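You operate a simulated robot arm through the tools that you are given. There is no shell and no other tool. Be economical: measure what you need, move in short steps, check, and stop when the job is done.

You are at the controls of a simulated two-armed robot. One attempt, no reset.

JOB
Unload the trolley: the pouch into the STOCK drawer, the torch on to the bench.
Fine: pass the pouch from one hand to the other on its way; shut the drawer; the box stays. Where these are worked on the way, their far stop is far enough and under half their travel is too little: stock drawer.
Where things are to end (x, y in the base frame): pouch within 60 mm of [730, 0]; blue torch within 60 mm of [740, -590].
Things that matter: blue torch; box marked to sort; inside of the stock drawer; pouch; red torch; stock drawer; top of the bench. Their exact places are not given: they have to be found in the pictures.

Only the result counts: the job must be done as asked and must still hold three seconds after the hand-in. Knocking over, shifting, dropping, spilling or breaking anything else fails it.

ROBOT AND FRAMES
Two 7-joint arms with two-finger parallel grippers on one trunk, on a base that drives. Base frame: it is fixed to the floor where the robot stands at the start and does not move with it; the origin is under the middle of the robot, x ahead of it, y to its left, z up. Readings come in mm, degrees, newtons and seconds.
The left shoulder is at the start at [60, 143, 917], the right one opposite. With the tool pointing down near the work surface each hand reaches from about 280 to 720 mm from the robot's upright axis, wherever it stands, measured 20 degrees to its own side. Places, roughly: blue torch (5x5x14 cm) [700, -1300, 800]; box marked to sort [1000, -1250, 750]; inside of the stock drawer [800, 0, 600]; pouch [750, -1000, 750]; red torch (5x5x14 cm) [1000, -800, 800]; stock drawer [700, 0, 700]; top of the bench [700, -300, 800]. Payload 1.57 kg a hand.
Tool frame (each hand has its own): the origin (TCP) lies between the finger pads and is the grasp point; the fingertips stand 30 mm ahead of it; z points along the fingers, y is the line along which they close. Largest opening 110 mm; finger width 24, thickness 12; the body of the gripper, 48 by 112 mm, starts 78 mm behind the TCP.
Orientation is that of the tool frame in the base frame, as [roll, pitch, yaw] about the fixed x, y, z axes, in that order (R = Rz(yaw) Ry(pitch) Rx(roll)). With the fingers straight down and closing along the base's y, the tool's x points along the base's -x, its y along +y and its z along -z.

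CONTROLS
- The arms move only by the tool drive_tool. It takes "left_plan", "right_plan" or both (then of equal length, played together; a hand with none holds still); each is text: rows parted by semicolons, each of 7 numbers parted by spaces: the shift along the tool's x, y, z in units of 50 mm (1.0 is 50 mm), then the turn, a rotation vector about the tool's x, y, z in units of 8 degrees (1.0 is 8 degrees), then the closure in counts, from 0 (fully open) to 255 (shut). In form: tx ty tz rx ry rz fingers; .... A call has 1 to 10 rows; each row shifts and turns the commanded pose from where the row before left it, along the tool's axes as they then stand. A call with a number of a shift or a turn outside -1 to 1 is refused whole. Each row takes 0.2 s and may step no farther than 50 mm and 8.6 degrees from the row before; otherwise, or with a gripper value out of range, the whole call is refused. A pose out of reach is approached as far as the arm can. The call stops where the force on the tool passes 40 N (or 10 N more than at its start, if that is more) or the arm is blocked; 0.2 s more then pass. Each finger travels about 45 mm/s and halts on what it meets, pressing with about 33 N; the grip force reading is that of the motor and also rises with nothing between the fingers. The clock runs only during rows and for 0.2 s after the last one: add rows that do not move to give the fingers time. It gives the time, the measured TCP pose, the force on the tool (base axes), the opening and the grip force at its end, in the units of the frame above (readings bear some noise), with the torque about the TCP (base axes, N m) and any sound that the robot's microphone picked up.
- Cameras (640 x 400 px; columns grow to the right, rows downward): "scene" is now at [45.2, -2.9, 1519.9]; the picture's right is [-0.04, -1.00, 0.00], its down [-0.81, 0.04, -0.59] and it looks along [0.59, -0.03, -0.81] (base axes); focal length 256 px, centre (320, 200). "left" rides on the left gripper at [70, -16, -141] in its tool frame; the picture's right is [0.23, 0.97, 0.00], its down [-0.86, 0.20, -0.48] and it looks along [-0.47, 0.11, 0.88] (tool axes); focal length 222 px, centre (320, 200). "right" rides on the right gripper at [70, 16, -141] in its tool frame; the picture's right is [-0.23, 0.97, 0.00], its down [-0.86, -0.20, -0.48] and it looks along [-0.47, -0.11, 0.88] (tool axes); focal length 222 px, centre (320, 200).
- snapshot(camera): a new picture of that camera. The clock stands still meanwhile.
- slide_trunk(by): slides the trunk up (or, below 0, down) by that many mm; the arms and the scene camera ride with it, the base frame stays. It gives what a move gives, with no picture.
- roll_base(legs): drives the robot by 1 to 6 legs, each [ahead, left, turn to the left] in mm, mm and degrees, along the robot's own axes; the way and the turn of a leg run together, so that a leg with both is an arc; at most 1500 mm and 180 degrees a leg. The arms and the cameras ride along, it lands a little off, and it stops where it bumps. It gives what a move gives.
- aim_head(pan, tilt): turns the head with the scene camera to pan (to the left, within 86 degrees either way) and tilt (down, from -29 to 69), counted from straight ahead of the robot. It gives what a move gives.
- point_at(camera, pixels): for up to 12 pixels [column, row] of the newest picture of that camera ("zoom" is the newest enlarged one), the place [x, y, z] in the base frame of the surface seen there, good to about 2 mm. The clock stands still meanwhile.
- close_up(camera, box): a new picture of the part [left, top, right, bottom] of that camera's present view, enlarged. The clock stands still meanwhile.
- finish_job(): hands the job in; it is judged then, once.

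Keep the steps short. Do not move on a guess: measure, check each grasp and each placing, and mend mistakes. In all there are 80 turns and 78 pictures (those below and enlarged ones count). Leave the grippers open and the arms clear of the work at the hand-in unless told otherwise, and finish with a single line.

The tools are called after "Call:" as name(argument=value, ...) on one line, values as JSON. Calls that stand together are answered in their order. drive_tool: Moves the arms, as the interface text tells. Its arguments: {"type":"object","properties":{"left_plan":{"type":"string"},"right_plan":{"type":"string"}},"required":[]} The other tools are called the same way: slide_trunk (by) slides the trunk up or down; roll_base (legs) drives the base; aim_head (pan, tilt) turns the head that bears the scene camera; snapshot (camera) takes a picture; point_at (camera, pixels) gives the place of the surface under pixels of a picture; close_up (camera, box) takes an enlarged picture of a part of a camera's view; finish_job () hands the job in.

At the start:

```text
t: 0.0
left_eef_pos: [495.5, 31.4, 1085.2]
left_tcp_rot: [-180.0, 0.0, -180.0]
left_force: [0.6, 0.6, -0.1]
left_moment: [0.04, -0.02, 0.01]
left_gripper_width: 109.9
left_finger_force: 0.0
right_eef_pos: [389.3, -361.7, 1094.6]
right_tcp_rot: [-180.0, 0.1, 180.0]
right_force: [0.4, 0.7, -0.3]
right_moment: [0.0, 0.0, -0.07]
right_gripper_width: 110.1
right_finger_force: 0.0
trunk travel left (down, up): [-515.0, 75.0]
robot x, y, heading: [-0.3, 2.1, -0.1]
head pan, tilt: [-2.6, 53.9]
```

scene: 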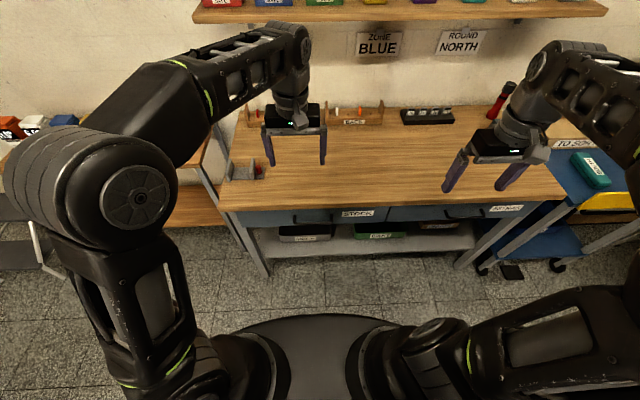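
right: 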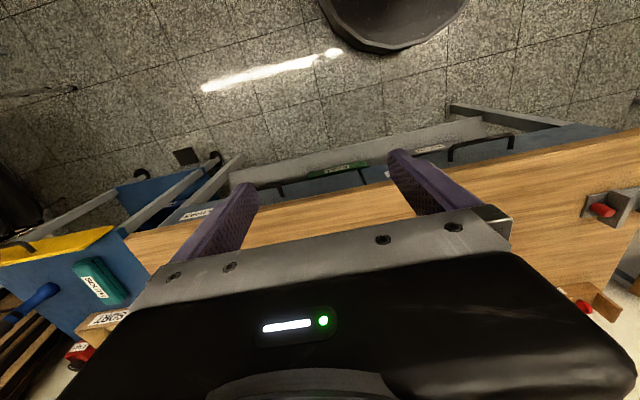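
left: 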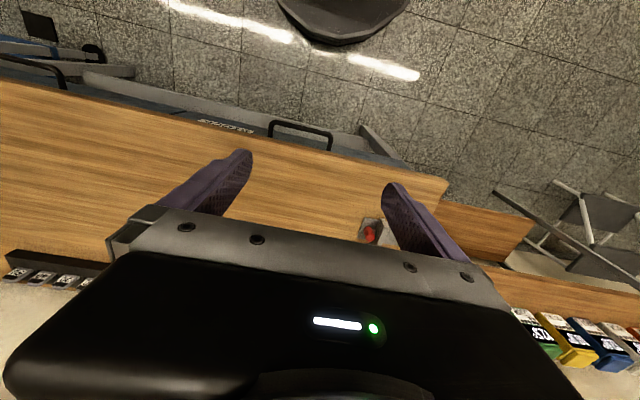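

I see the bench ahead, with the trolley at its right. I'll turn the head to the right to see the trolley.

Call:
aim_head(pan=-50, tilt=35)

Call:
snapshot(camera="scene")

```text
t: 1.1
left_eef_pos: [494.9, 33.1, 1083.9]
left_tcp_rot: [-179.9, -0.1, -180.0]
left_force: [0.5, 0.0, -0.4]
left_moment: [0.01, 0.0, 0.0]
left_gripper_width: 110.0
left_finger_force: 0.0
right_eef_pos: [387.5, -362.2, 1093.4]
right_tcp_rot: [-180.0, 0.1, -180.0]
right_force: [0.2, -0.3, 0.0]
right_moment: [-0.02, -0.01, 0.01]
right_gripper_width: 109.6
right_finger_force: 0.1
trunk travel left (down, up): [-515.0, 75.0]
robot x, y, heading: [1.2, -5.1, -0.0]
head pan, tilt: [-50.0, 35.0]
```

```text
74 pictures are left
```

scene: 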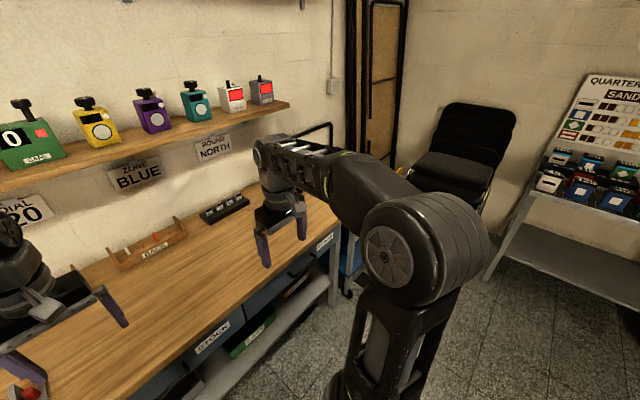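

The arm hides the trolley. I'll measure obstacles on the right before driving.

Call:
point_at(camera="scene", pixels=[[450, 170], [400, 170], [490, 278], [580, 250], [345, 295], [210, 345], [335, 272], [352, 250], [520, 340], [225, 208], [150, 250]])

```text
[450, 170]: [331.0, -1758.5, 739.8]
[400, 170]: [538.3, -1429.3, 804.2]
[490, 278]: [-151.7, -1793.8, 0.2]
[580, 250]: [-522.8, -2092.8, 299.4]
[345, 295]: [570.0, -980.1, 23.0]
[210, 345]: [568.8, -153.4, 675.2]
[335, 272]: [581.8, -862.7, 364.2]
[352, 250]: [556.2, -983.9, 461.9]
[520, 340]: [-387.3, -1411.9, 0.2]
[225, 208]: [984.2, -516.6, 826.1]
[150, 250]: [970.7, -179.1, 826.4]
```

Way is free for a sideways drive. I'll go 700 mm right and look.

Call:
roll_base(legs=[[0, -700, 0]])

Call:
aim_head(pan=-15, tilt=45)

Call:
snapshot(camera="scene")

```text
t: 5.0
left_eef_pos: [497.0, -665.0, 1085.4]
left_tcp_rot: [180.0, 0.0, -179.9]
left_force: [0.5, 0.4, -0.4]
left_moment: [0.01, 0.01, -0.01]
left_gripper_width: 109.7
left_finger_force: 0.0
right_eef_pos: [391.1, -1058.1, 1091.7]
right_tcp_rot: [179.9, 0.0, -179.8]
right_force: [0.5, -0.5, -0.5]
right_moment: [0.05, 0.03, -0.01]
right_gripper_width: 109.8
right_finger_force: 0.1
trunk travel left (down, up): [-515.0, 75.0]
robot x, y, heading: [-1.2, -696.9, 0.2]
head pan, tilt: [-50.0, 35.0]
```

```text
t: 6.0
left_eef_pos: [497.3, -663.4, 1085.8]
left_tcp_rot: [-180.0, 0.0, -179.8]
left_force: [-1.0, 0.3, -0.3]
left_moment: [0.01, -0.01, -0.01]
left_gripper_width: 110.0
left_finger_force: 0.0
right_eef_pos: [391.0, -1057.1, 1092.7]
right_tcp_rot: [-180.0, 0.0, -179.8]
right_force: [0.1, -0.3, 0.6]
right_moment: [0.04, 0.04, 0.0]
right_gripper_width: 110.0
right_finger_force: 0.1
trunk travel left (down, up): [-515.0, 75.0]
robot x, y, heading: [1.6, -699.2, 0.3]
head pan, tilt: [-15.0, 45.0]
```

```text
73 pictures are left
```

scene: 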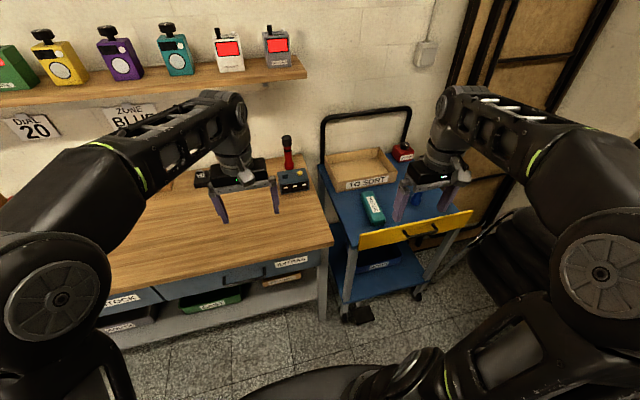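

The trolley is visible: pouch, box, blue torch behind the right hand, yellow bar at the front. I'll take a close-up and measure.

Call:
close_up(camera="scene", box=[270, 90, 500, 330])

Call:
point_at(camera="scene", pixels=[[366, 198], [378, 220], [374, 207], [416, 199], [398, 236], [340, 200], [362, 238], [469, 213], [288, 150], [328, 240], [360, 310], [360, 155]])

Call:
snapshot(camera="right")

```text
1.67 times, centred on (385, 210) of scene
```

zoom: 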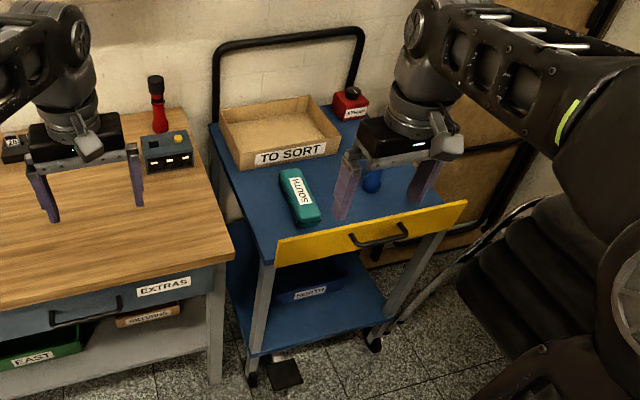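

```text
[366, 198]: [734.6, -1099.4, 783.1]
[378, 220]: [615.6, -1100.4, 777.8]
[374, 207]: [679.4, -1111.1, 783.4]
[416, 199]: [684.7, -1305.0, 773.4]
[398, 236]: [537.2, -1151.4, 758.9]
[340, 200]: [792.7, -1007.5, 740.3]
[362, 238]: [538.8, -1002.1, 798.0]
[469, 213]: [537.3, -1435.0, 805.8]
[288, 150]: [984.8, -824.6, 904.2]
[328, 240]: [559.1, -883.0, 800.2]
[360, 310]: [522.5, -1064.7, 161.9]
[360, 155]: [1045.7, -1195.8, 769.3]
```

```text
71 pictures are left
```

right: 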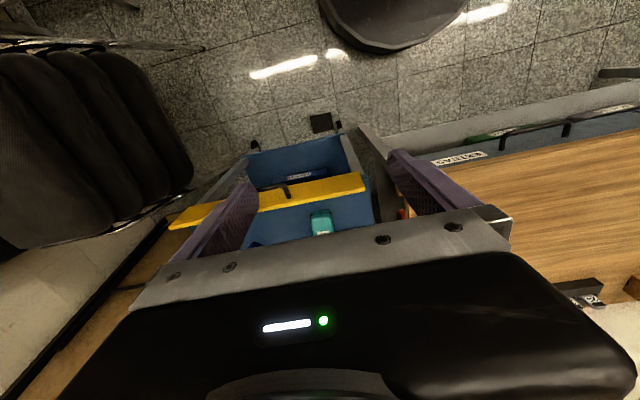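

Pouch top lies around (675, -1105, 783), torch behind the right hand. I'll drive another 380 mm right and 60 ahead, then look with scene head straight down ahead.

Call:
roll_base(legs=[[60, -400, 0]])

Call:
aim_head(pan=0, tilt=50)

Call:
snapshot(camera="scene")

Call:
snapshot(camera="left")

```text
t: 8.5
left_eef_pos: [558.0, -1063.5, 1085.3]
left_tcp_rot: [-180.0, 0.0, -179.8]
left_force: [-0.7, 0.2, -0.6]
left_moment: [-0.01, -0.01, 0.02]
left_gripper_width: 109.9
left_finger_force: 0.0
right_eef_pos: [451.6, -1457.3, 1093.0]
right_tcp_rot: [180.0, 0.0, -179.9]
right_force: [0.6, -0.5, 0.0]
right_moment: [0.02, 0.01, 0.01]
right_gripper_width: 110.2
right_finger_force: 0.1
trunk travel left (down, up): [-515.0, 75.0]
robot x, y, heading: [63.5, -1093.9, 0.2]
head pan, tilt: [-15.0, 45.0]
```

```text
t: 9.3
left_eef_pos: [558.2, -1063.7, 1084.8]
left_tcp_rot: [-180.0, 0.0, -179.9]
left_force: [0.3, -0.2, -0.1]
left_moment: [-0.02, 0.05, 0.01]
left_gripper_width: 109.9
left_finger_force: 0.0
right_eef_pos: [452.2, -1456.2, 1093.3]
right_tcp_rot: [180.0, 0.0, -179.8]
right_force: [1.2, 0.8, 0.3]
right_moment: [-0.01, 0.01, -0.02]
right_gripper_width: 110.0
right_finger_force: 0.0
trunk travel left (down, up): [-515.0, 75.0]
robot x, y, heading: [63.6, -1091.4, 0.2]
head pan, tilt: [0.0, 50.0]
```

```text
70 pictures are left
```

scene: 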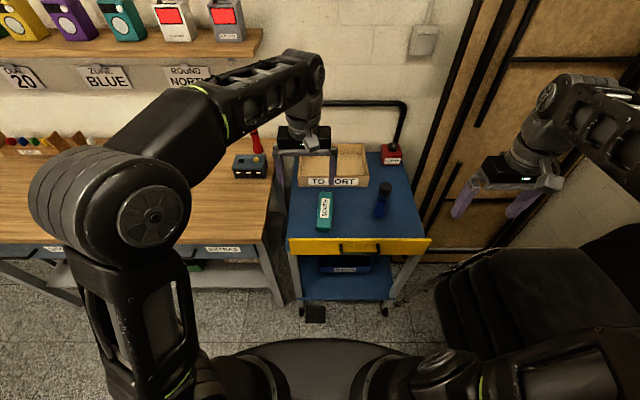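

```text
69 pictures are left
```

left: 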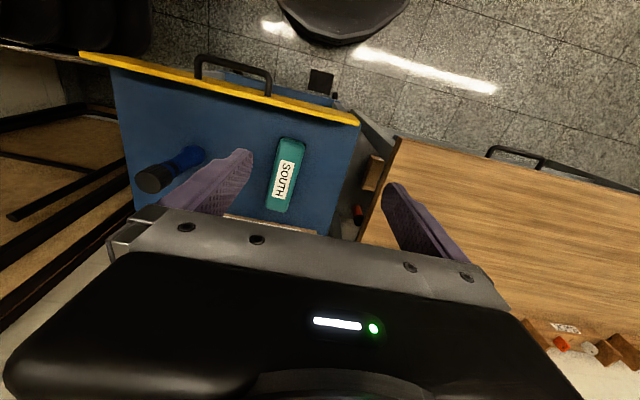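

The torch seems to stand upright, dark head up, at scene (382,200). I'll zoom and measure torch and pouch.

Call:
close_up(camera="scene", box=[280, 130, 440, 260])

Call:
point_at(camera="scene", pixels=[[384, 184], [384, 190], [379, 210], [382, 200], [325, 194], [324, 211], [324, 229], [317, 211], [331, 211], [350, 215], [375, 240], [355, 165]])

Call:
point_at(camera="left", pixels=[[149, 180], [185, 157], [290, 142], [275, 205], [272, 175], [298, 178], [230, 110], [340, 118], [100, 57]])

```text
3.08 times, centred on (360, 195) of scene
```

zoom: 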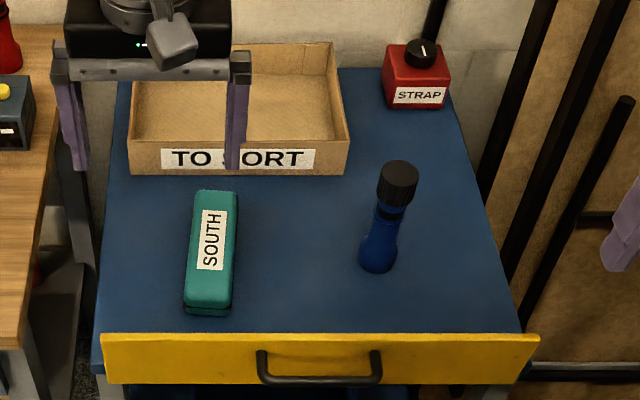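

```text
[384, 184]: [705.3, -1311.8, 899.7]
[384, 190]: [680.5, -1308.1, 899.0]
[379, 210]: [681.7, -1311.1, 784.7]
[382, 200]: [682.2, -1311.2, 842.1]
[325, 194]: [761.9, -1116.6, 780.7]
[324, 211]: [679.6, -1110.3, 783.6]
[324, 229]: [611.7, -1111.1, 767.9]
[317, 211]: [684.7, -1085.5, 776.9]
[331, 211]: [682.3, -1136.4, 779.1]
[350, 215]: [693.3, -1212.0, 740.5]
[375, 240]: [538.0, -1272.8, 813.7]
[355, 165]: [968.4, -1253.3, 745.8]
```

```text
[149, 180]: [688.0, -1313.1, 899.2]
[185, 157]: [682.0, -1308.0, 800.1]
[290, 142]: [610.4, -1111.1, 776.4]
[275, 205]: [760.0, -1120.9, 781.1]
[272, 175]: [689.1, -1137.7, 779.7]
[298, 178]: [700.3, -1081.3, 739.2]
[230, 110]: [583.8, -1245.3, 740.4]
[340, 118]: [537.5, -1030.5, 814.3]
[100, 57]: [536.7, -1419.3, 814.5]
```

Torch stands at about (700,-1311), top z 899. Pouch centre is (686,-1113), 150 mm along x, top 782, deck 740. I'll bring both hands above: the right over the torch, the left over the pouch's near end, stopping at about z 945.

Call:
drive_tool(right_plan="-0.827 0.48 0 0 0 0 0;-0.827 0.48 0 0 0 0 0;-0.827 0.48 0 0 0 0 0;-0.827 0.48 0 0 0 0 0;-0.827 0.48 0 0 0 0 0;-0.827 0.48 0 0 0 0 0;0 0 0.95 0 0 0 0;0 0 0.95 0 0 0 0;0 0 0.95 0 0 0 0;0 0 0 0 0 0 0", left_plan="-0.29 -0.16 0 0 0 0 0;-0.29 -0.16 0 0 0 0 0;-0.29 -0.16 0 0 0 0 0;-0.29 -0.16 0 0 0 0 0;-0.29 -0.16 0 0 0 0 0;-0.29 -0.16 0 0 0 0 0;0 0 0.95 0 0 0 0;0 0 0.95 0 0 0 0;0 0 0.95 0 0 0 0;0 0 0 0 0 0 0")

Call:
snapshot(camera="right")

Call:
snapshot(camera="scene")

```text
t: 11.5
left_eef_pos: [565.5, -1064.6, 941.7]
left_tcp_rot: [-179.9, 0.0, -179.9]
left_force: [0.4, -0.5, -0.2]
left_moment: [0.0, 0.04, 0.01]
left_gripper_width: 109.9
left_finger_force: 0.1
left hand out of reach, approached as far as the arm can: row 1, 2, 3, 4, 5, 6
right_eef_pos: [489.7, -1432.6, 951.0]
right_tcp_rot: [-180.0, 0.0, -179.9]
right_force: [0.2, -0.5, 0.0]
right_moment: [-0.01, -0.02, 0.0]
right_gripper_width: 110.0
right_finger_force: 0.0
right hand out of reach, approached as far as the arm can: row 2, 3, 4, 5, 6
trunk travel left (down, up): [-515.0, 75.0]
robot x, y, heading: [60.2, -1090.4, -0.1]
head pan, tilt: [0.0, 50.0]
```

```text
67 pictures are left
```

right: 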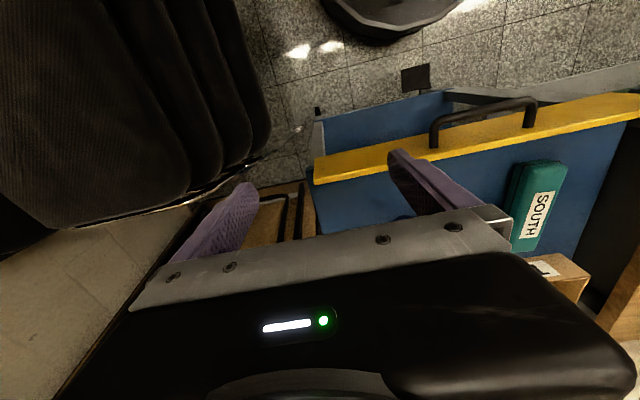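

```text
66 pictures are left
```

scene: 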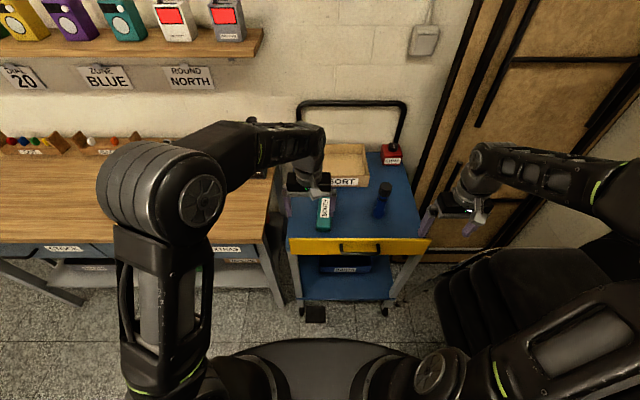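

The hands stand short of target because reach is limited at that height. I'll raise the trunk 70 mm and drive 80 mm ahead (about 150 mm of floor clearance to the trolley).

Call:
slide_trunk(by=70)

Call:
roll_base(legs=[[80, 0, 0]])

```text
t: 12.5
left_eef_pos: [565.9, -1067.0, 1012.2]
left_tcp_rot: [-180.0, 0.0, -179.9]
left_force: [-1.3, -0.4, -0.2]
left_moment: [0.01, 0.03, 0.0]
left_gripper_width: 110.1
left_finger_force: 0.0
right_eef_pos: [491.2, -1433.3, 1020.9]
right_tcp_rot: [179.9, 0.0, -179.9]
right_force: [0.4, -0.2, 0.7]
right_moment: [-0.02, -0.03, -0.02]
right_gripper_width: 110.0
right_finger_force: 0.1
trunk travel left (down, up): [-585.0, 5.0]
robot x, y, heading: [58.6, -1095.3, 0.3]
head pan, tilt: [0.0, 50.0]
```

```text
t: 13.6
left_eef_pos: [646.1, -1066.7, 1012.3]
left_tcp_rot: [-180.0, -0.1, 180.0]
left_force: [0.8, 0.1, -0.5]
left_moment: [0.02, 0.03, -0.03]
left_gripper_width: 110.0
left_finger_force: 0.2
right_eef_pos: [571.8, -1433.3, 1020.1]
right_tcp_rot: [-180.0, 0.0, -179.9]
right_force: [0.5, 0.3, -0.3]
right_moment: [0.02, 0.04, -0.02]
right_gripper_width: 110.1
right_finger_force: 0.0
trunk travel left (down, up): [-585.0, 5.0]
robot x, y, heading: [143.8, -1095.7, 0.2]
head pan, tilt: [0.0, 50.0]
```

Now right over the torch at z 950, left over the pouch's near end at z 900.

Call:
drive_tool(right_plan="0 0 0.7 0 0 0 0;-0.64 0.61 0 0 0 0 0;-0.64 0.61 0 0 0 0 0;-0.64 0.61 0 0 0 0 0;-0.64 0.61 0 0 0 0 0;0 0 0.7 0 0 0 0;0 0 0 0 0 0 0", left_plan="0 -0.3 0.5 0 0 0 0;0 -0.3 0.5 0 0 0 0;0 -0.32 0.5 0 0 0 0;0 0 0.6 0 0 0 0;0 0 0 0 0 0 0;0 0 0 0 0 0 0;0 0 0 0 0 0 0")

Call:
snapshot(camera="right")

Call:
snapshot(camera="left")

Call:
snapshot(camera="scene")

```text
t: 15.2
left_eef_pos: [645.7, -1112.8, 908.5]
left_tcp_rot: [180.0, 0.0, -179.8]
left_force: [0.2, 0.2, 0.6]
left_moment: [0.01, -0.01, -0.02]
left_gripper_width: 110.0
left_finger_force: 0.1
right_eef_pos: [698.5, -1311.4, 950.0]
right_tcp_rot: [180.0, 0.1, -179.9]
right_force: [0.3, -0.4, 0.0]
right_moment: [-0.01, -0.03, 0.0]
right_gripper_width: 110.0
right_finger_force: 0.1
trunk travel left (down, up): [-585.0, 5.0]
robot x, y, heading: [142.5, -1098.3, 0.1]
head pan, tilt: [0.0, 50.0]
```

```text
65 pictures are left
```

right: 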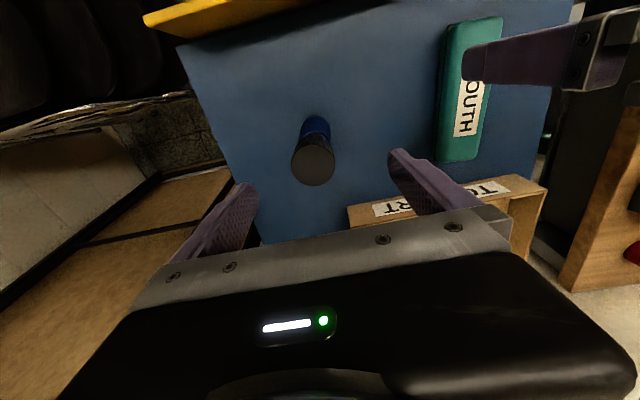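

```text
64 pictures are left
```

left: 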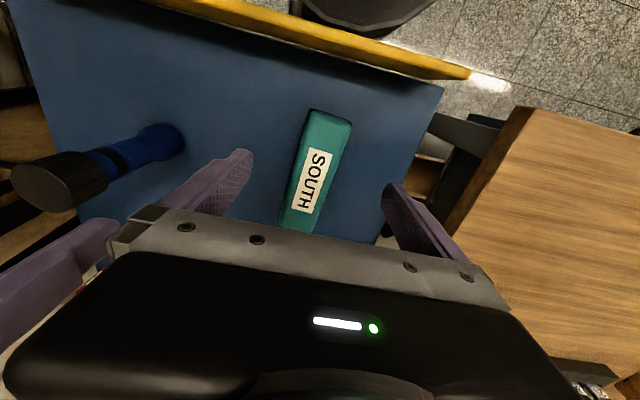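

```text
63 pictures are left
```

scene: 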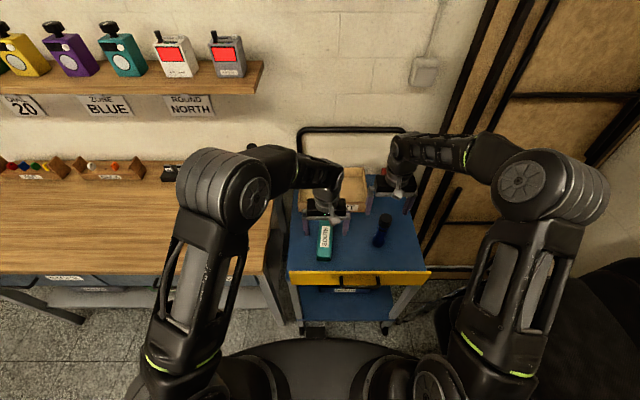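

Both hands look centred; verify the torch head and the pouch from hand cameras.

Call:
point_at(camera="right", pixels=[[292, 163], [313, 163], [335, 163], [313, 148], [313, 183], [316, 122]])

Call:
point_at(camera="left", pixels=[[300, 160], [349, 140], [325, 150], [330, 112], [292, 215], [318, 215]])

```text
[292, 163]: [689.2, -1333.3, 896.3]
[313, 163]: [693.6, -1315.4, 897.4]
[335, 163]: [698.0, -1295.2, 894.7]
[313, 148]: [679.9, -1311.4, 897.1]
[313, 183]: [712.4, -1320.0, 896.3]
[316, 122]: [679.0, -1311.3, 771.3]
```

```text
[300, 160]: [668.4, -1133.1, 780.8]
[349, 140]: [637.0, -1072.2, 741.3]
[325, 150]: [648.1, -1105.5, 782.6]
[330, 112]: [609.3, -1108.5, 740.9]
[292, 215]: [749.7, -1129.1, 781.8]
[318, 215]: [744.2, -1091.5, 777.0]
```

Both aligned. Lower the right to z 850 and the left to z 778, then close both.

Call:
drive_tool(right_plan="0 -0.02 0.7 0 0 0 0;0 0 0.7 0 0 0 0;0 0 0.6 0 0 0 0;0 0 0 0 0 0 0;0 0 0 0 0 0 255;0 0 0 0 0 0 255;0 0 0 0 0 0 255;0 0 0 0 0 0 255;0 0 0 0 0 0 255;0 0 0 0 0 0 255", left_plan="0 0 0.87 0 0 0 0;0 0 0.87 0 0 0 0;0 0 0.86 0 0 0 0;0 0 0 0 0 0 0;0 0 0 0 0 0 255;0 0 0 0 0 0 255;0 0 0 0 0 0 255;0 0 0 0 0 0 255;0 0 0 0 0 0 255;0 0 0 0 0 0 255")

Call:
snapshot(camera="scene")

```text
t: 17.4
left_eef_pos: [645.7, -1113.6, 776.0]
left_tcp_rot: [-180.0, 0.0, -179.9]
left_force: [0.4, 0.9, 0.1]
left_moment: [0.02, 0.11, -0.02]
left_gripper_width: 56.0
left_finger_force: 33.2
right_eef_pos: [698.7, -1312.1, 850.5]
right_tcp_rot: [180.0, 0.0, -179.9]
right_force: [0.9, -1.0, -0.8]
right_moment: [-0.02, -0.01, 0.01]
right_gripper_width: 40.1
right_finger_force: 31.5
trunk travel left (down, up): [-585.0, 5.0]
robot x, y, heading: [140.8, -1094.9, 0.0]
head pan, tilt: [0.0, 50.0]
```

```text
62 pictures are left
```

scene: 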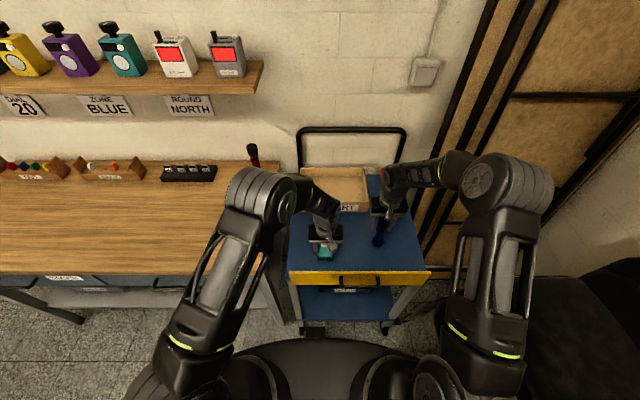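

Both are gripped (56 mm, 40 mm). Lift both.

Call:
drive_tool(right_plan="0 0 -0.6 0 0 0 255;0 0 -0.8 0 0 0 255;0 0 -0.8 0 0 0 255;0 0 -0.8 0 0 0 255;0 0 0 0 0 0 255", left_plan="0 0 -0.6 0 0 0 255;0 0 -0.8 0 0 0 255;0 0 -0.8 0 0 0 255;0 0 -0.8 0 0 0 255;0 0 0 0 0 0 255")

Call:
snapshot(camera="scene")

Call:
snapshot(camera="right")

Call:
snapshot(camera="left")

```text
t: 18.6
left_eef_pos: [646.7, -1113.2, 928.2]
left_tcp_rot: [179.9, -0.2, -179.9]
left_force: [-0.1, -0.1, 0.0]
left_moment: [-0.03, -0.03, 0.01]
left_gripper_width: 0.0
left_finger_force: 21.1
right_eef_pos: [700.5, -1311.0, 999.9]
right_tcp_rot: [180.0, -0.1, 180.0]
right_force: [0.8, 0.1, -2.0]
right_moment: [-0.01, 0.04, -0.02]
right_gripper_width: 38.4
right_finger_force: 33.3
trunk travel left (down, up): [-585.0, 5.0]
robot x, y, heading: [141.8, -1088.6, -0.2]
head pan, tilt: [0.0, 50.0]
```

```text
61 pictures are left
```

scene: 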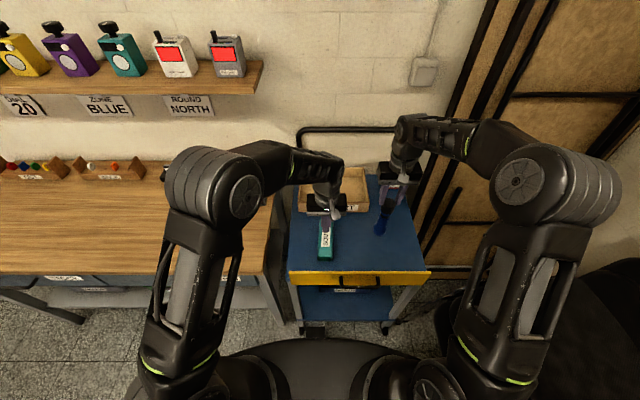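

```text
60 pictures are left
```

right: 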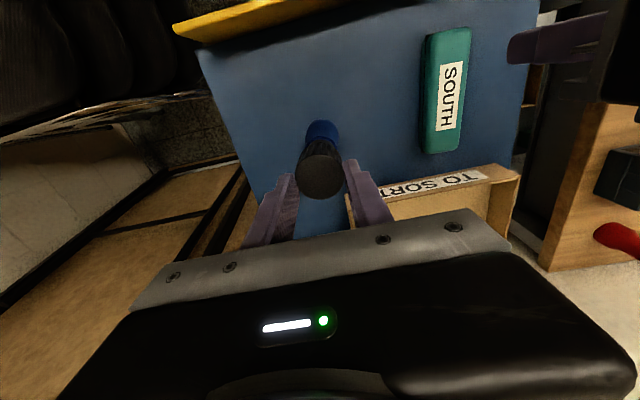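

```text
59 pictures are left
```

left: 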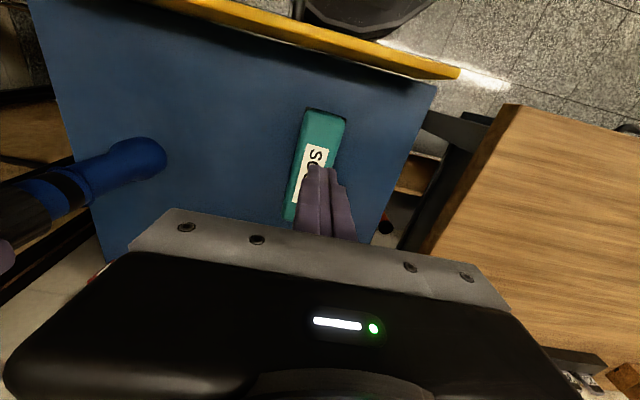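

The pouch slipped out of the left hand and lies on the deck; the torch is held. I'll measure where the pouch is and its rim shape.

Call:
close_up(camera="scene", box=[290, 200, 400, 280])

Call:
point_at(camera="right", pixels=[[427, 35], [470, 30], [448, 34], [422, 95], [468, 95], [421, 149], [459, 149], [445, 95], [440, 149]])

```text
5.00 times, centred on (345, 240) of scene
```

zoom: 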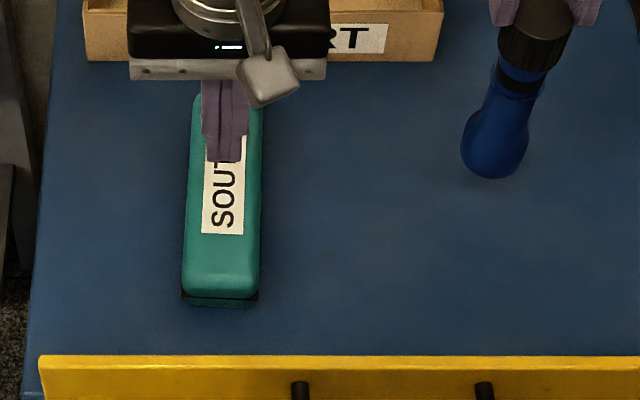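

```text
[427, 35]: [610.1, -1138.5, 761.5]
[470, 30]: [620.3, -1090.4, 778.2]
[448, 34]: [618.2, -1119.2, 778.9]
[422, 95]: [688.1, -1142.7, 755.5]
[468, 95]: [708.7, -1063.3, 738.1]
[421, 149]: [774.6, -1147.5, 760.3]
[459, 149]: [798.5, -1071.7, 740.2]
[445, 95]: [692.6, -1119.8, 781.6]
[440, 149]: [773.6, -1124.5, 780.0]
```

The pouch now spans x 610–778, centre about (693,-1118), slightly turned. I'll re-open, align with it, and grasp at its middle, lower.

Call:
drive_tool(left_plan="-0.9 -0.1 0 0 0 0 0;0 0 0 0 0 0.42 0;0 0 0 0 0 0 0;0 0 0 0 0 0 0;0 0 0 0 0 0 0;0 0 0 0 0 0 0;0 0 0 0 0 0 0")

Call:
drive_tool(left_plan="0 0 0.8 0 0 0 0;0 0 0.8 0 0 0 0;0 0 0.8 0 0 0 0;0 0 0.7 0 0 0 0;0 0 0 0 0 0 0;0 0 0 0 0 0 0")

Call:
snapshot(camera="left")

```text
t: 20.2
left_eef_pos: [690.6, -1118.8, 926.0]
left_tcp_rot: [179.9, -0.1, 176.7]
left_force: [-0.4, -0.2, -0.5]
left_moment: [-0.02, 0.0, -0.02]
left_gripper_width: 110.0
left_finger_force: 0.1
right_eef_pos: [699.2, -1311.5, 1000.3]
right_tcp_rot: [180.0, 0.0, -179.8]
right_force: [-0.1, 0.9, -3.2]
right_moment: [0.02, 0.0, -0.01]
right_gripper_width: 38.8
right_finger_force: 32.7
trunk travel left (down, up): [-585.0, 5.0]
robot x, y, heading: [141.1, -1099.0, 0.2]
head pan, tilt: [0.0, 50.0]
```

```text
t: 21.6
left_eef_pos: [692.0, -1118.8, 772.5]
left_tcp_rot: [-180.0, 0.0, 176.6]
left_force: [1.6, 0.9, 0.5]
left_moment: [-0.01, 0.01, -0.03]
left_gripper_width: 110.1
left_finger_force: 0.0
right_eef_pos: [699.4, -1311.3, 999.5]
right_tcp_rot: [-180.0, 0.0, -179.9]
right_force: [0.1, -0.6, -0.9]
right_moment: [0.01, -0.03, 0.01]
right_gripper_width: 38.6
right_finger_force: 32.8
trunk travel left (down, up): [-585.0, 5.0]
robot x, y, heading: [139.5, -1098.3, -0.1]
head pan, tilt: [0.0, 50.0]
```

```text
57 pictures are left
```

left: 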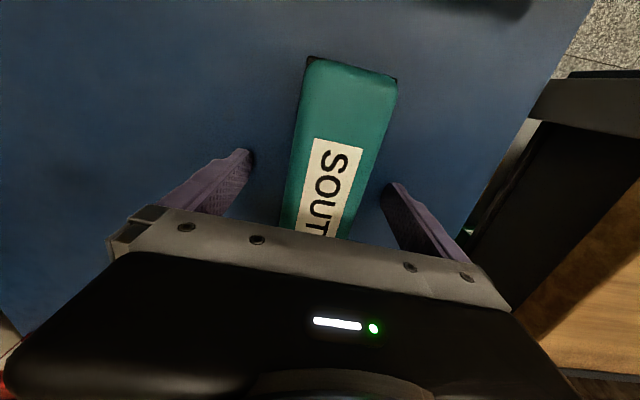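

Straddling well. Close and lift a little, slowly.

Call:
drive_tool(left_plan="0 0 0 0 0 0 255;0 0 0 0 0 0 255;0 0 0 0 0 0 255;0 0 0 0 0 0 255;0 0 0 0 0 0 255;0 0 -0.1 0 0 0 255;0 0 -0.15 0 0 0 255;0 0 -0.15 0 0 0 255;0 0 -0.15 0 0 0 255;0 0 0 0 0 0 255")

Call:
snapshot(camera="left")

```text
t: 23.8
left_eef_pos: [689.7, -1116.7, 799.1]
left_tcp_rot: [-180.0, 0.1, 176.7]
left_force: [0.3, -0.2, -1.8]
left_moment: [-0.01, 0.04, -0.01]
left_gripper_width: 54.7
left_finger_force: 32.5
right_eef_pos: [699.9, -1310.9, 1000.1]
right_tcp_rot: [179.9, 0.1, -179.9]
right_force: [-0.2, -0.3, -2.2]
right_moment: [-0.01, 0.03, 0.01]
right_gripper_width: 38.4
right_finger_force: 33.1
trunk travel left (down, up): [-585.0, 5.0]
robot x, y, heading: [140.9, -1095.4, 0.3]
head pan, tilt: [0.0, 50.0]
```

```text
56 pictures are left
```

left: 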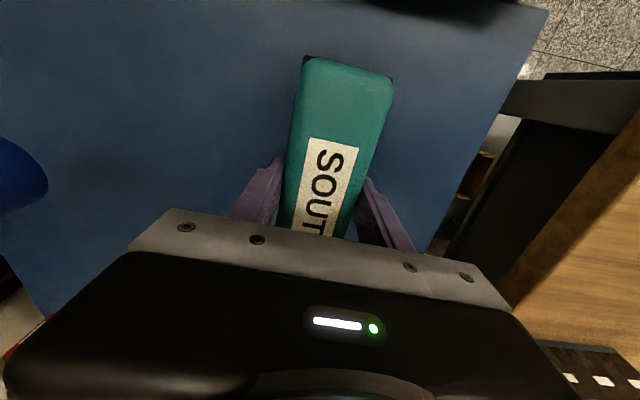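

The pouch is lifted and held (about 2 N). Lift further gently.

Call:
drive_tool(left_plan="0 0 -0.3 0 0 0 255;0 0 -0.4 0 0 0 255;0 0 -0.4 0 0 0 255;0 0 -0.4 0 0 0 255;0 0 -0.4 0 0 0 255;0 0 -0.4 0 0 0 255;0 0 -0.3 0 0 0 255;0 0 0 0 0 0 255")

Call:
snapshot(camera="left")

```text
t: 25.6
left_eef_pos: [690.7, -1117.1, 929.5]
left_tcp_rot: [-179.9, 0.0, 176.7]
left_force: [0.4, 0.0, -2.3]
left_moment: [0.03, -0.02, 0.02]
left_gripper_width: 54.8
left_finger_force: 33.3
right_eef_pos: [699.4, -1311.2, 999.6]
right_tcp_rot: [-180.0, 0.0, -179.8]
right_force: [0.1, 0.1, -1.9]
right_moment: [-0.01, 0.03, 0.0]
right_gripper_width: 38.6
right_finger_force: 33.1
trunk travel left (down, up): [-585.0, 5.0]
robot x, y, heading: [142.6, -1096.8, -0.1]
head pan, tilt: [0.0, 50.0]
```

```text
55 pictures are left
```

left: 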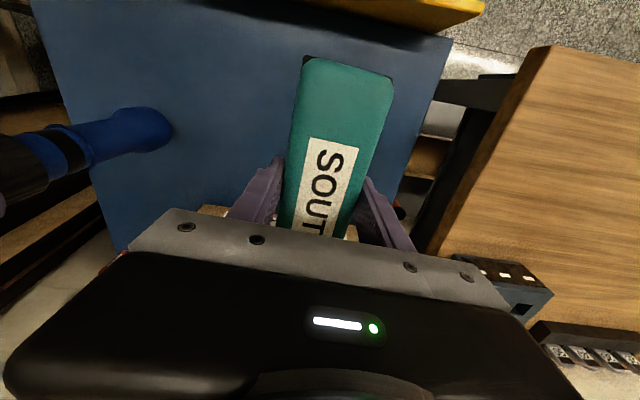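

Both held firmly. Drive back 100, left 721, then ahead 100, so the right hand stands near (700,-590) over the bench.

Call:
roll_base(legs=[[-100, 0, 0], [0, 721, 0], [100, 0, 0]])

Call:
snapshot(camera="scene")

Call:
snapshot(camera="right")

```text
t: 31.1
left_eef_pos: [690.9, -395.2, 928.4]
left_tcp_rot: [180.0, -0.1, 176.5]
left_force: [1.2, 0.3, -2.9]
left_moment: [0.03, 0.03, -0.01]
left_gripper_width: 54.9
left_finger_force: 33.1
right_eef_pos: [699.5, -588.6, 999.3]
right_tcp_rot: [-180.0, -0.1, 179.9]
right_force: [0.4, -0.3, -1.8]
right_moment: [0.0, 0.07, 0.0]
right_gripper_width: 38.9
right_finger_force: 33.0
trunk travel left (down, up): [-585.0, 5.0]
robot x, y, heading: [137.5, -370.6, -0.1]
head pan, tilt: [0.0, 50.0]
```

```text
54 pictures are left
```

scene: 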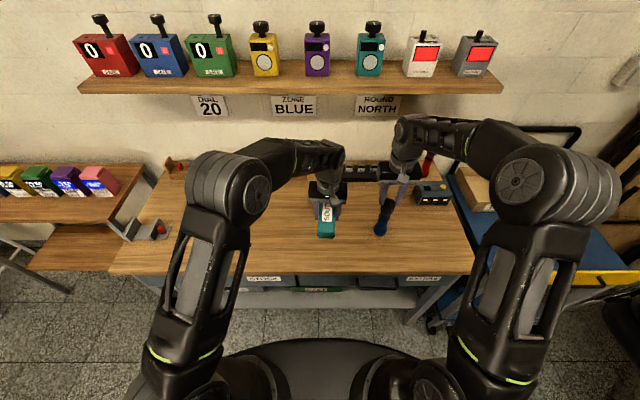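

```text
53 pictures are left
```

right: 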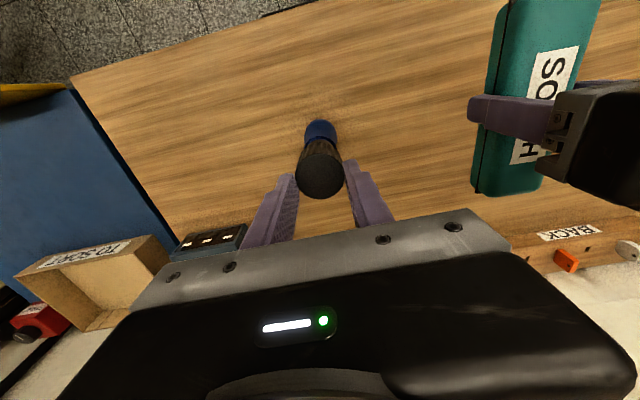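

Place is free below the torch. Measure the bench surface and nearby items.

Call:
point_at(camera="right", pixels=[[270, 120], [270, 170], [370, 130], [240, 235], [420, 190], [180, 240], [560, 240], [318, 125]])

```text
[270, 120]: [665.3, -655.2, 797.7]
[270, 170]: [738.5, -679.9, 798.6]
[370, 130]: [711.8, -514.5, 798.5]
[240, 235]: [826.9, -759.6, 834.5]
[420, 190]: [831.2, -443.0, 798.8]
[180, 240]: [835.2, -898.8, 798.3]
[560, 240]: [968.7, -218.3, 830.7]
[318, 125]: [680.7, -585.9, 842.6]
```

A point on the torch reads z 843, lower than expected; it may have slid in the grip. I'll measure the torch's top and bottom.

Call:
point_at(camera="right", pixels=[[320, 180], [320, 165], [318, 150], [318, 135], [318, 130], [320, 122], [330, 130]])

Call:
point_at(camera="scene", pixels=[[380, 233], [381, 225], [384, 212], [379, 228], [326, 234], [388, 205]])

Call:
close_up(camera="scene", box=[290, 140, 450, 250])

```text
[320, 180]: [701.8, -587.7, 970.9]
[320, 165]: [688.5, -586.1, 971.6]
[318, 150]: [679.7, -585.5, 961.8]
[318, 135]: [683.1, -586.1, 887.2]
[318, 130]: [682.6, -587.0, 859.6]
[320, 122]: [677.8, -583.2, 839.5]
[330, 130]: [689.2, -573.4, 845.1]
```

```text
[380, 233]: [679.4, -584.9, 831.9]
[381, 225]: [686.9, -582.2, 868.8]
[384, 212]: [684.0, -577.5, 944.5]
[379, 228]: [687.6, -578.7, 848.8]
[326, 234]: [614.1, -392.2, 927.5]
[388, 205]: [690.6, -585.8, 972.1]
```

```text
3.64 times, centred on (370, 195) of scene
```

zoom: 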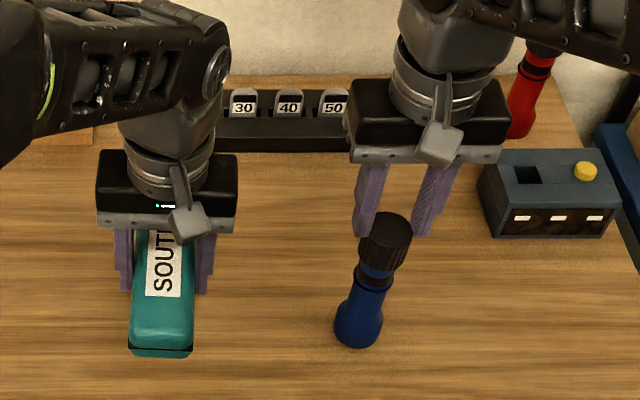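

The torch has slid to the fingertips: its top is at z 971 and its base at about 812, just above the bench (798.5). I'll lower it gently until it touches, then see.

Call:
drive_tool(right_plan="0 0 0.06 0 0 0 255;0 0 0.06 0 0 0 255;0 0 0.06 0 0 0 255;0 0 0.06 0 0 0 255;0 0 0 0 0 0 255")

Call:
point_at(camera="right", pixels=[[320, 180]])

Call:
close_up(camera="scene", box=[330, 160, 440, 250])

```text
t: 32.2
left_eef_pos: [691.4, -395.5, 929.5]
left_tcp_rot: [-180.0, 0.0, 176.6]
left_force: [0.3, 0.3, -2.8]
left_moment: [0.01, 0.01, 0.02]
left_gripper_width: 54.8
left_finger_force: 33.4
right_eef_pos: [698.4, -589.5, 987.4]
right_tcp_rot: [180.0, -0.1, 179.9]
right_force: [0.9, 1.1, -2.1]
right_moment: [0.0, 0.04, 0.02]
right_gripper_width: 38.8
right_finger_force: 33.3
trunk travel left (down, up): [-585.0, 5.0]
robot x, y, heading: [140.6, -370.1, -0.1]
head pan, tilt: [0.0, 50.0]
```

```text
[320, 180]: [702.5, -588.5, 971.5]
```

```text
4.44 times, centred on (385, 205) of scene
```

zoom: 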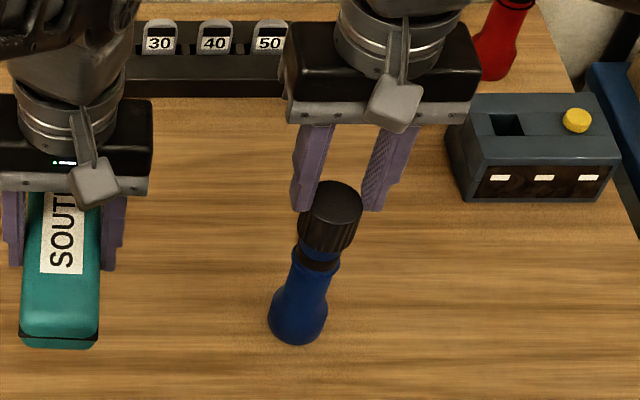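

Force still shows the weight carried. Check the heights with fresh pictures.

Call:
point_at(camera="zoom", pixels=[[297, 342], [297, 330], [330, 195], [300, 352], [318, 235]])

```text
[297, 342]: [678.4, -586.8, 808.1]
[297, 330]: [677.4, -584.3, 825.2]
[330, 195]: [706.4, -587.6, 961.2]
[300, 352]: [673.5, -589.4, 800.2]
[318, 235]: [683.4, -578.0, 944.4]
```

Its top is at 961, so the base is about 3 mm above the bench. Lower in small steps until the force shows contact.

Call:
drive_tool(right_plan="0 0 0.04 0 0 0 255;0 0 0.03 0 0 0 255;0 0 0.02 0 0 0 255;0 0 0 0 0 0 255")

```text
t: 33.2
left_eef_pos: [690.1, -395.2, 930.3]
left_tcp_rot: [-180.0, 0.0, 176.4]
left_force: [0.7, 0.0, -1.8]
left_moment: [0.01, 0.01, -0.02]
left_gripper_width: 54.4
left_finger_force: 33.2
right_eef_pos: [697.8, -589.8, 985.2]
right_tcp_rot: [180.0, 0.1, 179.8]
right_force: [-0.1, -0.7, 8.9]
right_moment: [-0.07, 0.06, 0.01]
right_gripper_width: 38.6
right_finger_force: 32.7
trunk travel left (down, up): [-585.0, 5.0]
robot x, y, heading: [141.5, -369.0, 0.1]
head pan, tilt: [0.0, 50.0]
```

Contact: 8.9 N upward. Open the right hand.

Call:
drive_tool(right_plan="0 0 0 0 0 0 150;0 0 0 0 0 0 100;0 0 0 0 0 0 50;0 0 0 0 0 0 0;0 0 0 0 0 0 0;0 0 0 0 0 0 0")

Call:
snapshot(camera="right")

Call:
close_up(camera="scene", box=[330, 160, 440, 250])

Call:
point_at(camera="right", pixels=[[320, 180], [310, 170], [330, 170]])

```text
t: 34.6
left_eef_pos: [690.1, -395.5, 929.9]
left_tcp_rot: [180.0, 0.0, 176.5]
left_force: [0.0, -0.4, -1.8]
left_moment: [-0.03, 0.06, 0.03]
left_gripper_width: 54.9
left_finger_force: 33.4
right_eef_pos: [698.6, -589.3, 982.4]
right_tcp_rot: [179.9, 0.1, 179.9]
right_force: [0.1, -0.5, -0.3]
right_moment: [0.02, -0.02, -0.04]
right_gripper_width: 110.1
right_finger_force: 0.0
trunk travel left (down, up): [-585.0, 5.0]
robot x, y, heading: [140.1, -369.2, -0.2]
head pan, tilt: [0.0, 50.0]
```

```text
50 pictures are left
```

right: 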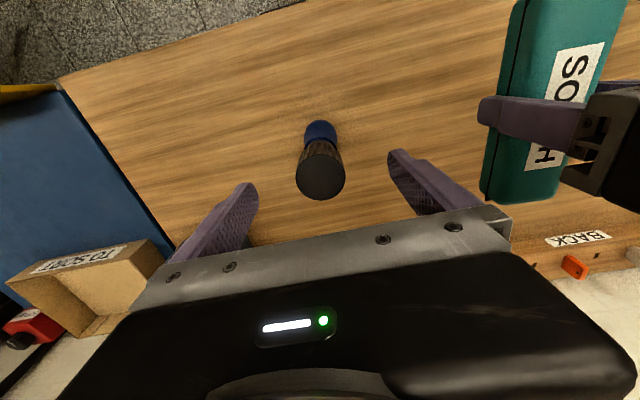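

```text
4.44 times, centred on (385, 205) of scene
```

zoom: 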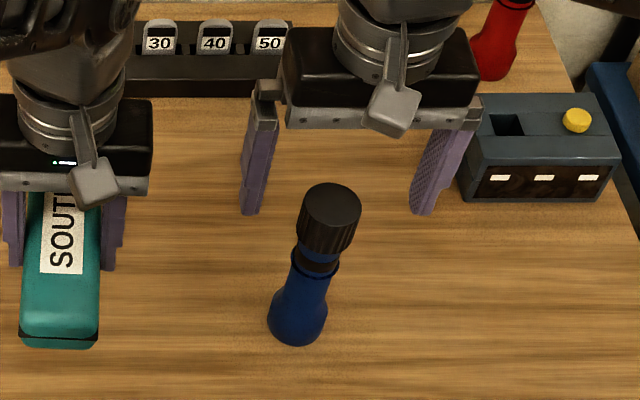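

```text
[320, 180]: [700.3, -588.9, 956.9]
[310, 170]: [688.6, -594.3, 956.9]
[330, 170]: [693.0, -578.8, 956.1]
```

The torch stands at about (701,-589), within tolerance. I'll raise the right hand clear, then drive back 250 and left 330 to view the stock drawer.

Call:
drive_tool(right_plan="0 0 -0.6 0 0 0 0;0 0 -0.8 0 0 0 0;0 0 -0.8 0 0 0 0;0 0 0 0 0 0 0")

Call:
roll_base(legs=[[-300, 0, 0], [0, 330, 0]])

Call:
aim_head(pan=0, tilt=45)

Call:
snapshot(camera="scene")

```text
t: 35.6
left_eef_pos: [690.1, -395.9, 930.0]
left_tcp_rot: [-179.9, 0.0, 176.5]
left_force: [-0.7, -0.4, -1.9]
left_moment: [0.0, 0.04, 0.01]
left_gripper_width: 54.6
left_finger_force: 33.3
right_eef_pos: [700.5, -588.7, 1092.9]
right_tcp_rot: [179.9, 0.0, 179.8]
right_force: [0.6, -0.8, -0.2]
right_moment: [-0.02, 0.02, 0.02]
right_gripper_width: 109.9
right_finger_force: 0.0
trunk travel left (down, up): [-585.0, 5.0]
robot x, y, heading: [144.6, -371.4, -0.1]
head pan, tilt: [0.0, 50.0]
```

```text
t: 39.5
left_eef_pos: [389.0, -63.9, 929.8]
left_tcp_rot: [-179.9, 0.0, 176.8]
left_force: [1.1, 0.4, -2.0]
left_moment: [-0.01, 0.02, -0.03]
left_gripper_width: 54.6
left_finger_force: 33.1
right_eef_pos: [400.7, -254.8, 1093.3]
right_tcp_rot: [-180.0, 0.0, -179.8]
right_force: [0.0, -0.1, -0.2]
right_moment: [-0.07, 0.03, -0.02]
right_gripper_width: 109.9
right_finger_force: 0.1
trunk travel left (down, up): [-585.0, 5.0]
robot x, y, heading: [-157.1, -41.6, 0.0]
head pan, tilt: [0.0, 50.0]
```

```text
t: 40.1
left_eef_pos: [391.2, -63.7, 928.6]
left_tcp_rot: [-180.0, 0.1, 176.8]
left_force: [-0.2, 0.0, -2.6]
left_moment: [0.04, 0.01, -0.03]
left_gripper_width: 54.9
left_finger_force: 33.4
right_eef_pos: [401.0, -256.0, 1092.7]
right_tcp_rot: [180.0, 0.0, -179.8]
right_force: [0.4, -0.5, 0.1]
right_moment: [-0.02, 0.0, 0.0]
right_gripper_width: 110.1
right_finger_force: 0.2
trunk travel left (down, up): [-585.0, 5.0]
robot x, y, heading: [-159.4, -46.1, 0.4]
head pan, tilt: [0.0, 45.0]
```

```text
48 pictures are left
```

scene: 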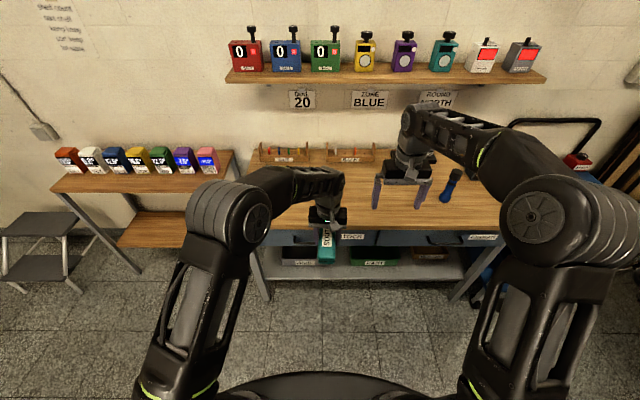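

Zoom on the drawer front.

Call:
close_up(camera="scene", box=[240, 190, 520, 290])

Call:
snapshot(camera="left")

```text
2.29 times, centred on (380, 240) of scene
```

zoom: 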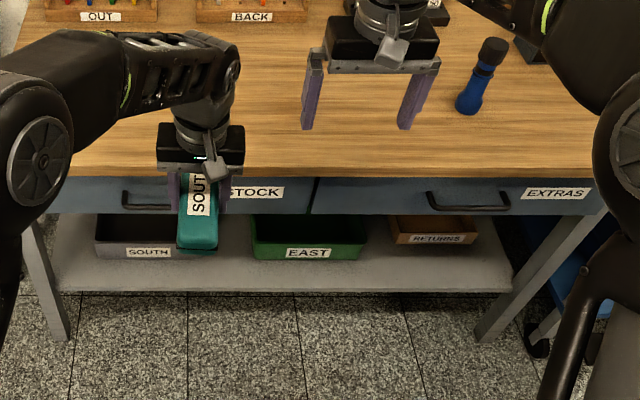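

```text
46 pictures are left
```

left: 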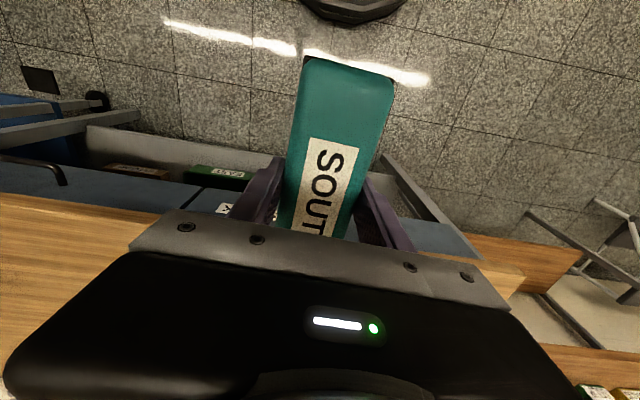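

Call:
point_at(camera="zoom", pixels=[[124, 204], [150, 208], [168, 208], [126, 194], [140, 195], [468, 208], [430, 203], [509, 205], [470, 196], [80, 190], [318, 190], [100, 178]])

```text
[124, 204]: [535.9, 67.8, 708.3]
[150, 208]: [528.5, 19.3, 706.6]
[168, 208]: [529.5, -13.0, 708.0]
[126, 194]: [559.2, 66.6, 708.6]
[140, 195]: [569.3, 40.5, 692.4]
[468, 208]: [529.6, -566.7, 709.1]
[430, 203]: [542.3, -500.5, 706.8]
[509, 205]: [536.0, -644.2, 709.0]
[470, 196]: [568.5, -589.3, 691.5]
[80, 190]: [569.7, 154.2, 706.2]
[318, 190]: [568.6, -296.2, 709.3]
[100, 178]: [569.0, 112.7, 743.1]
```

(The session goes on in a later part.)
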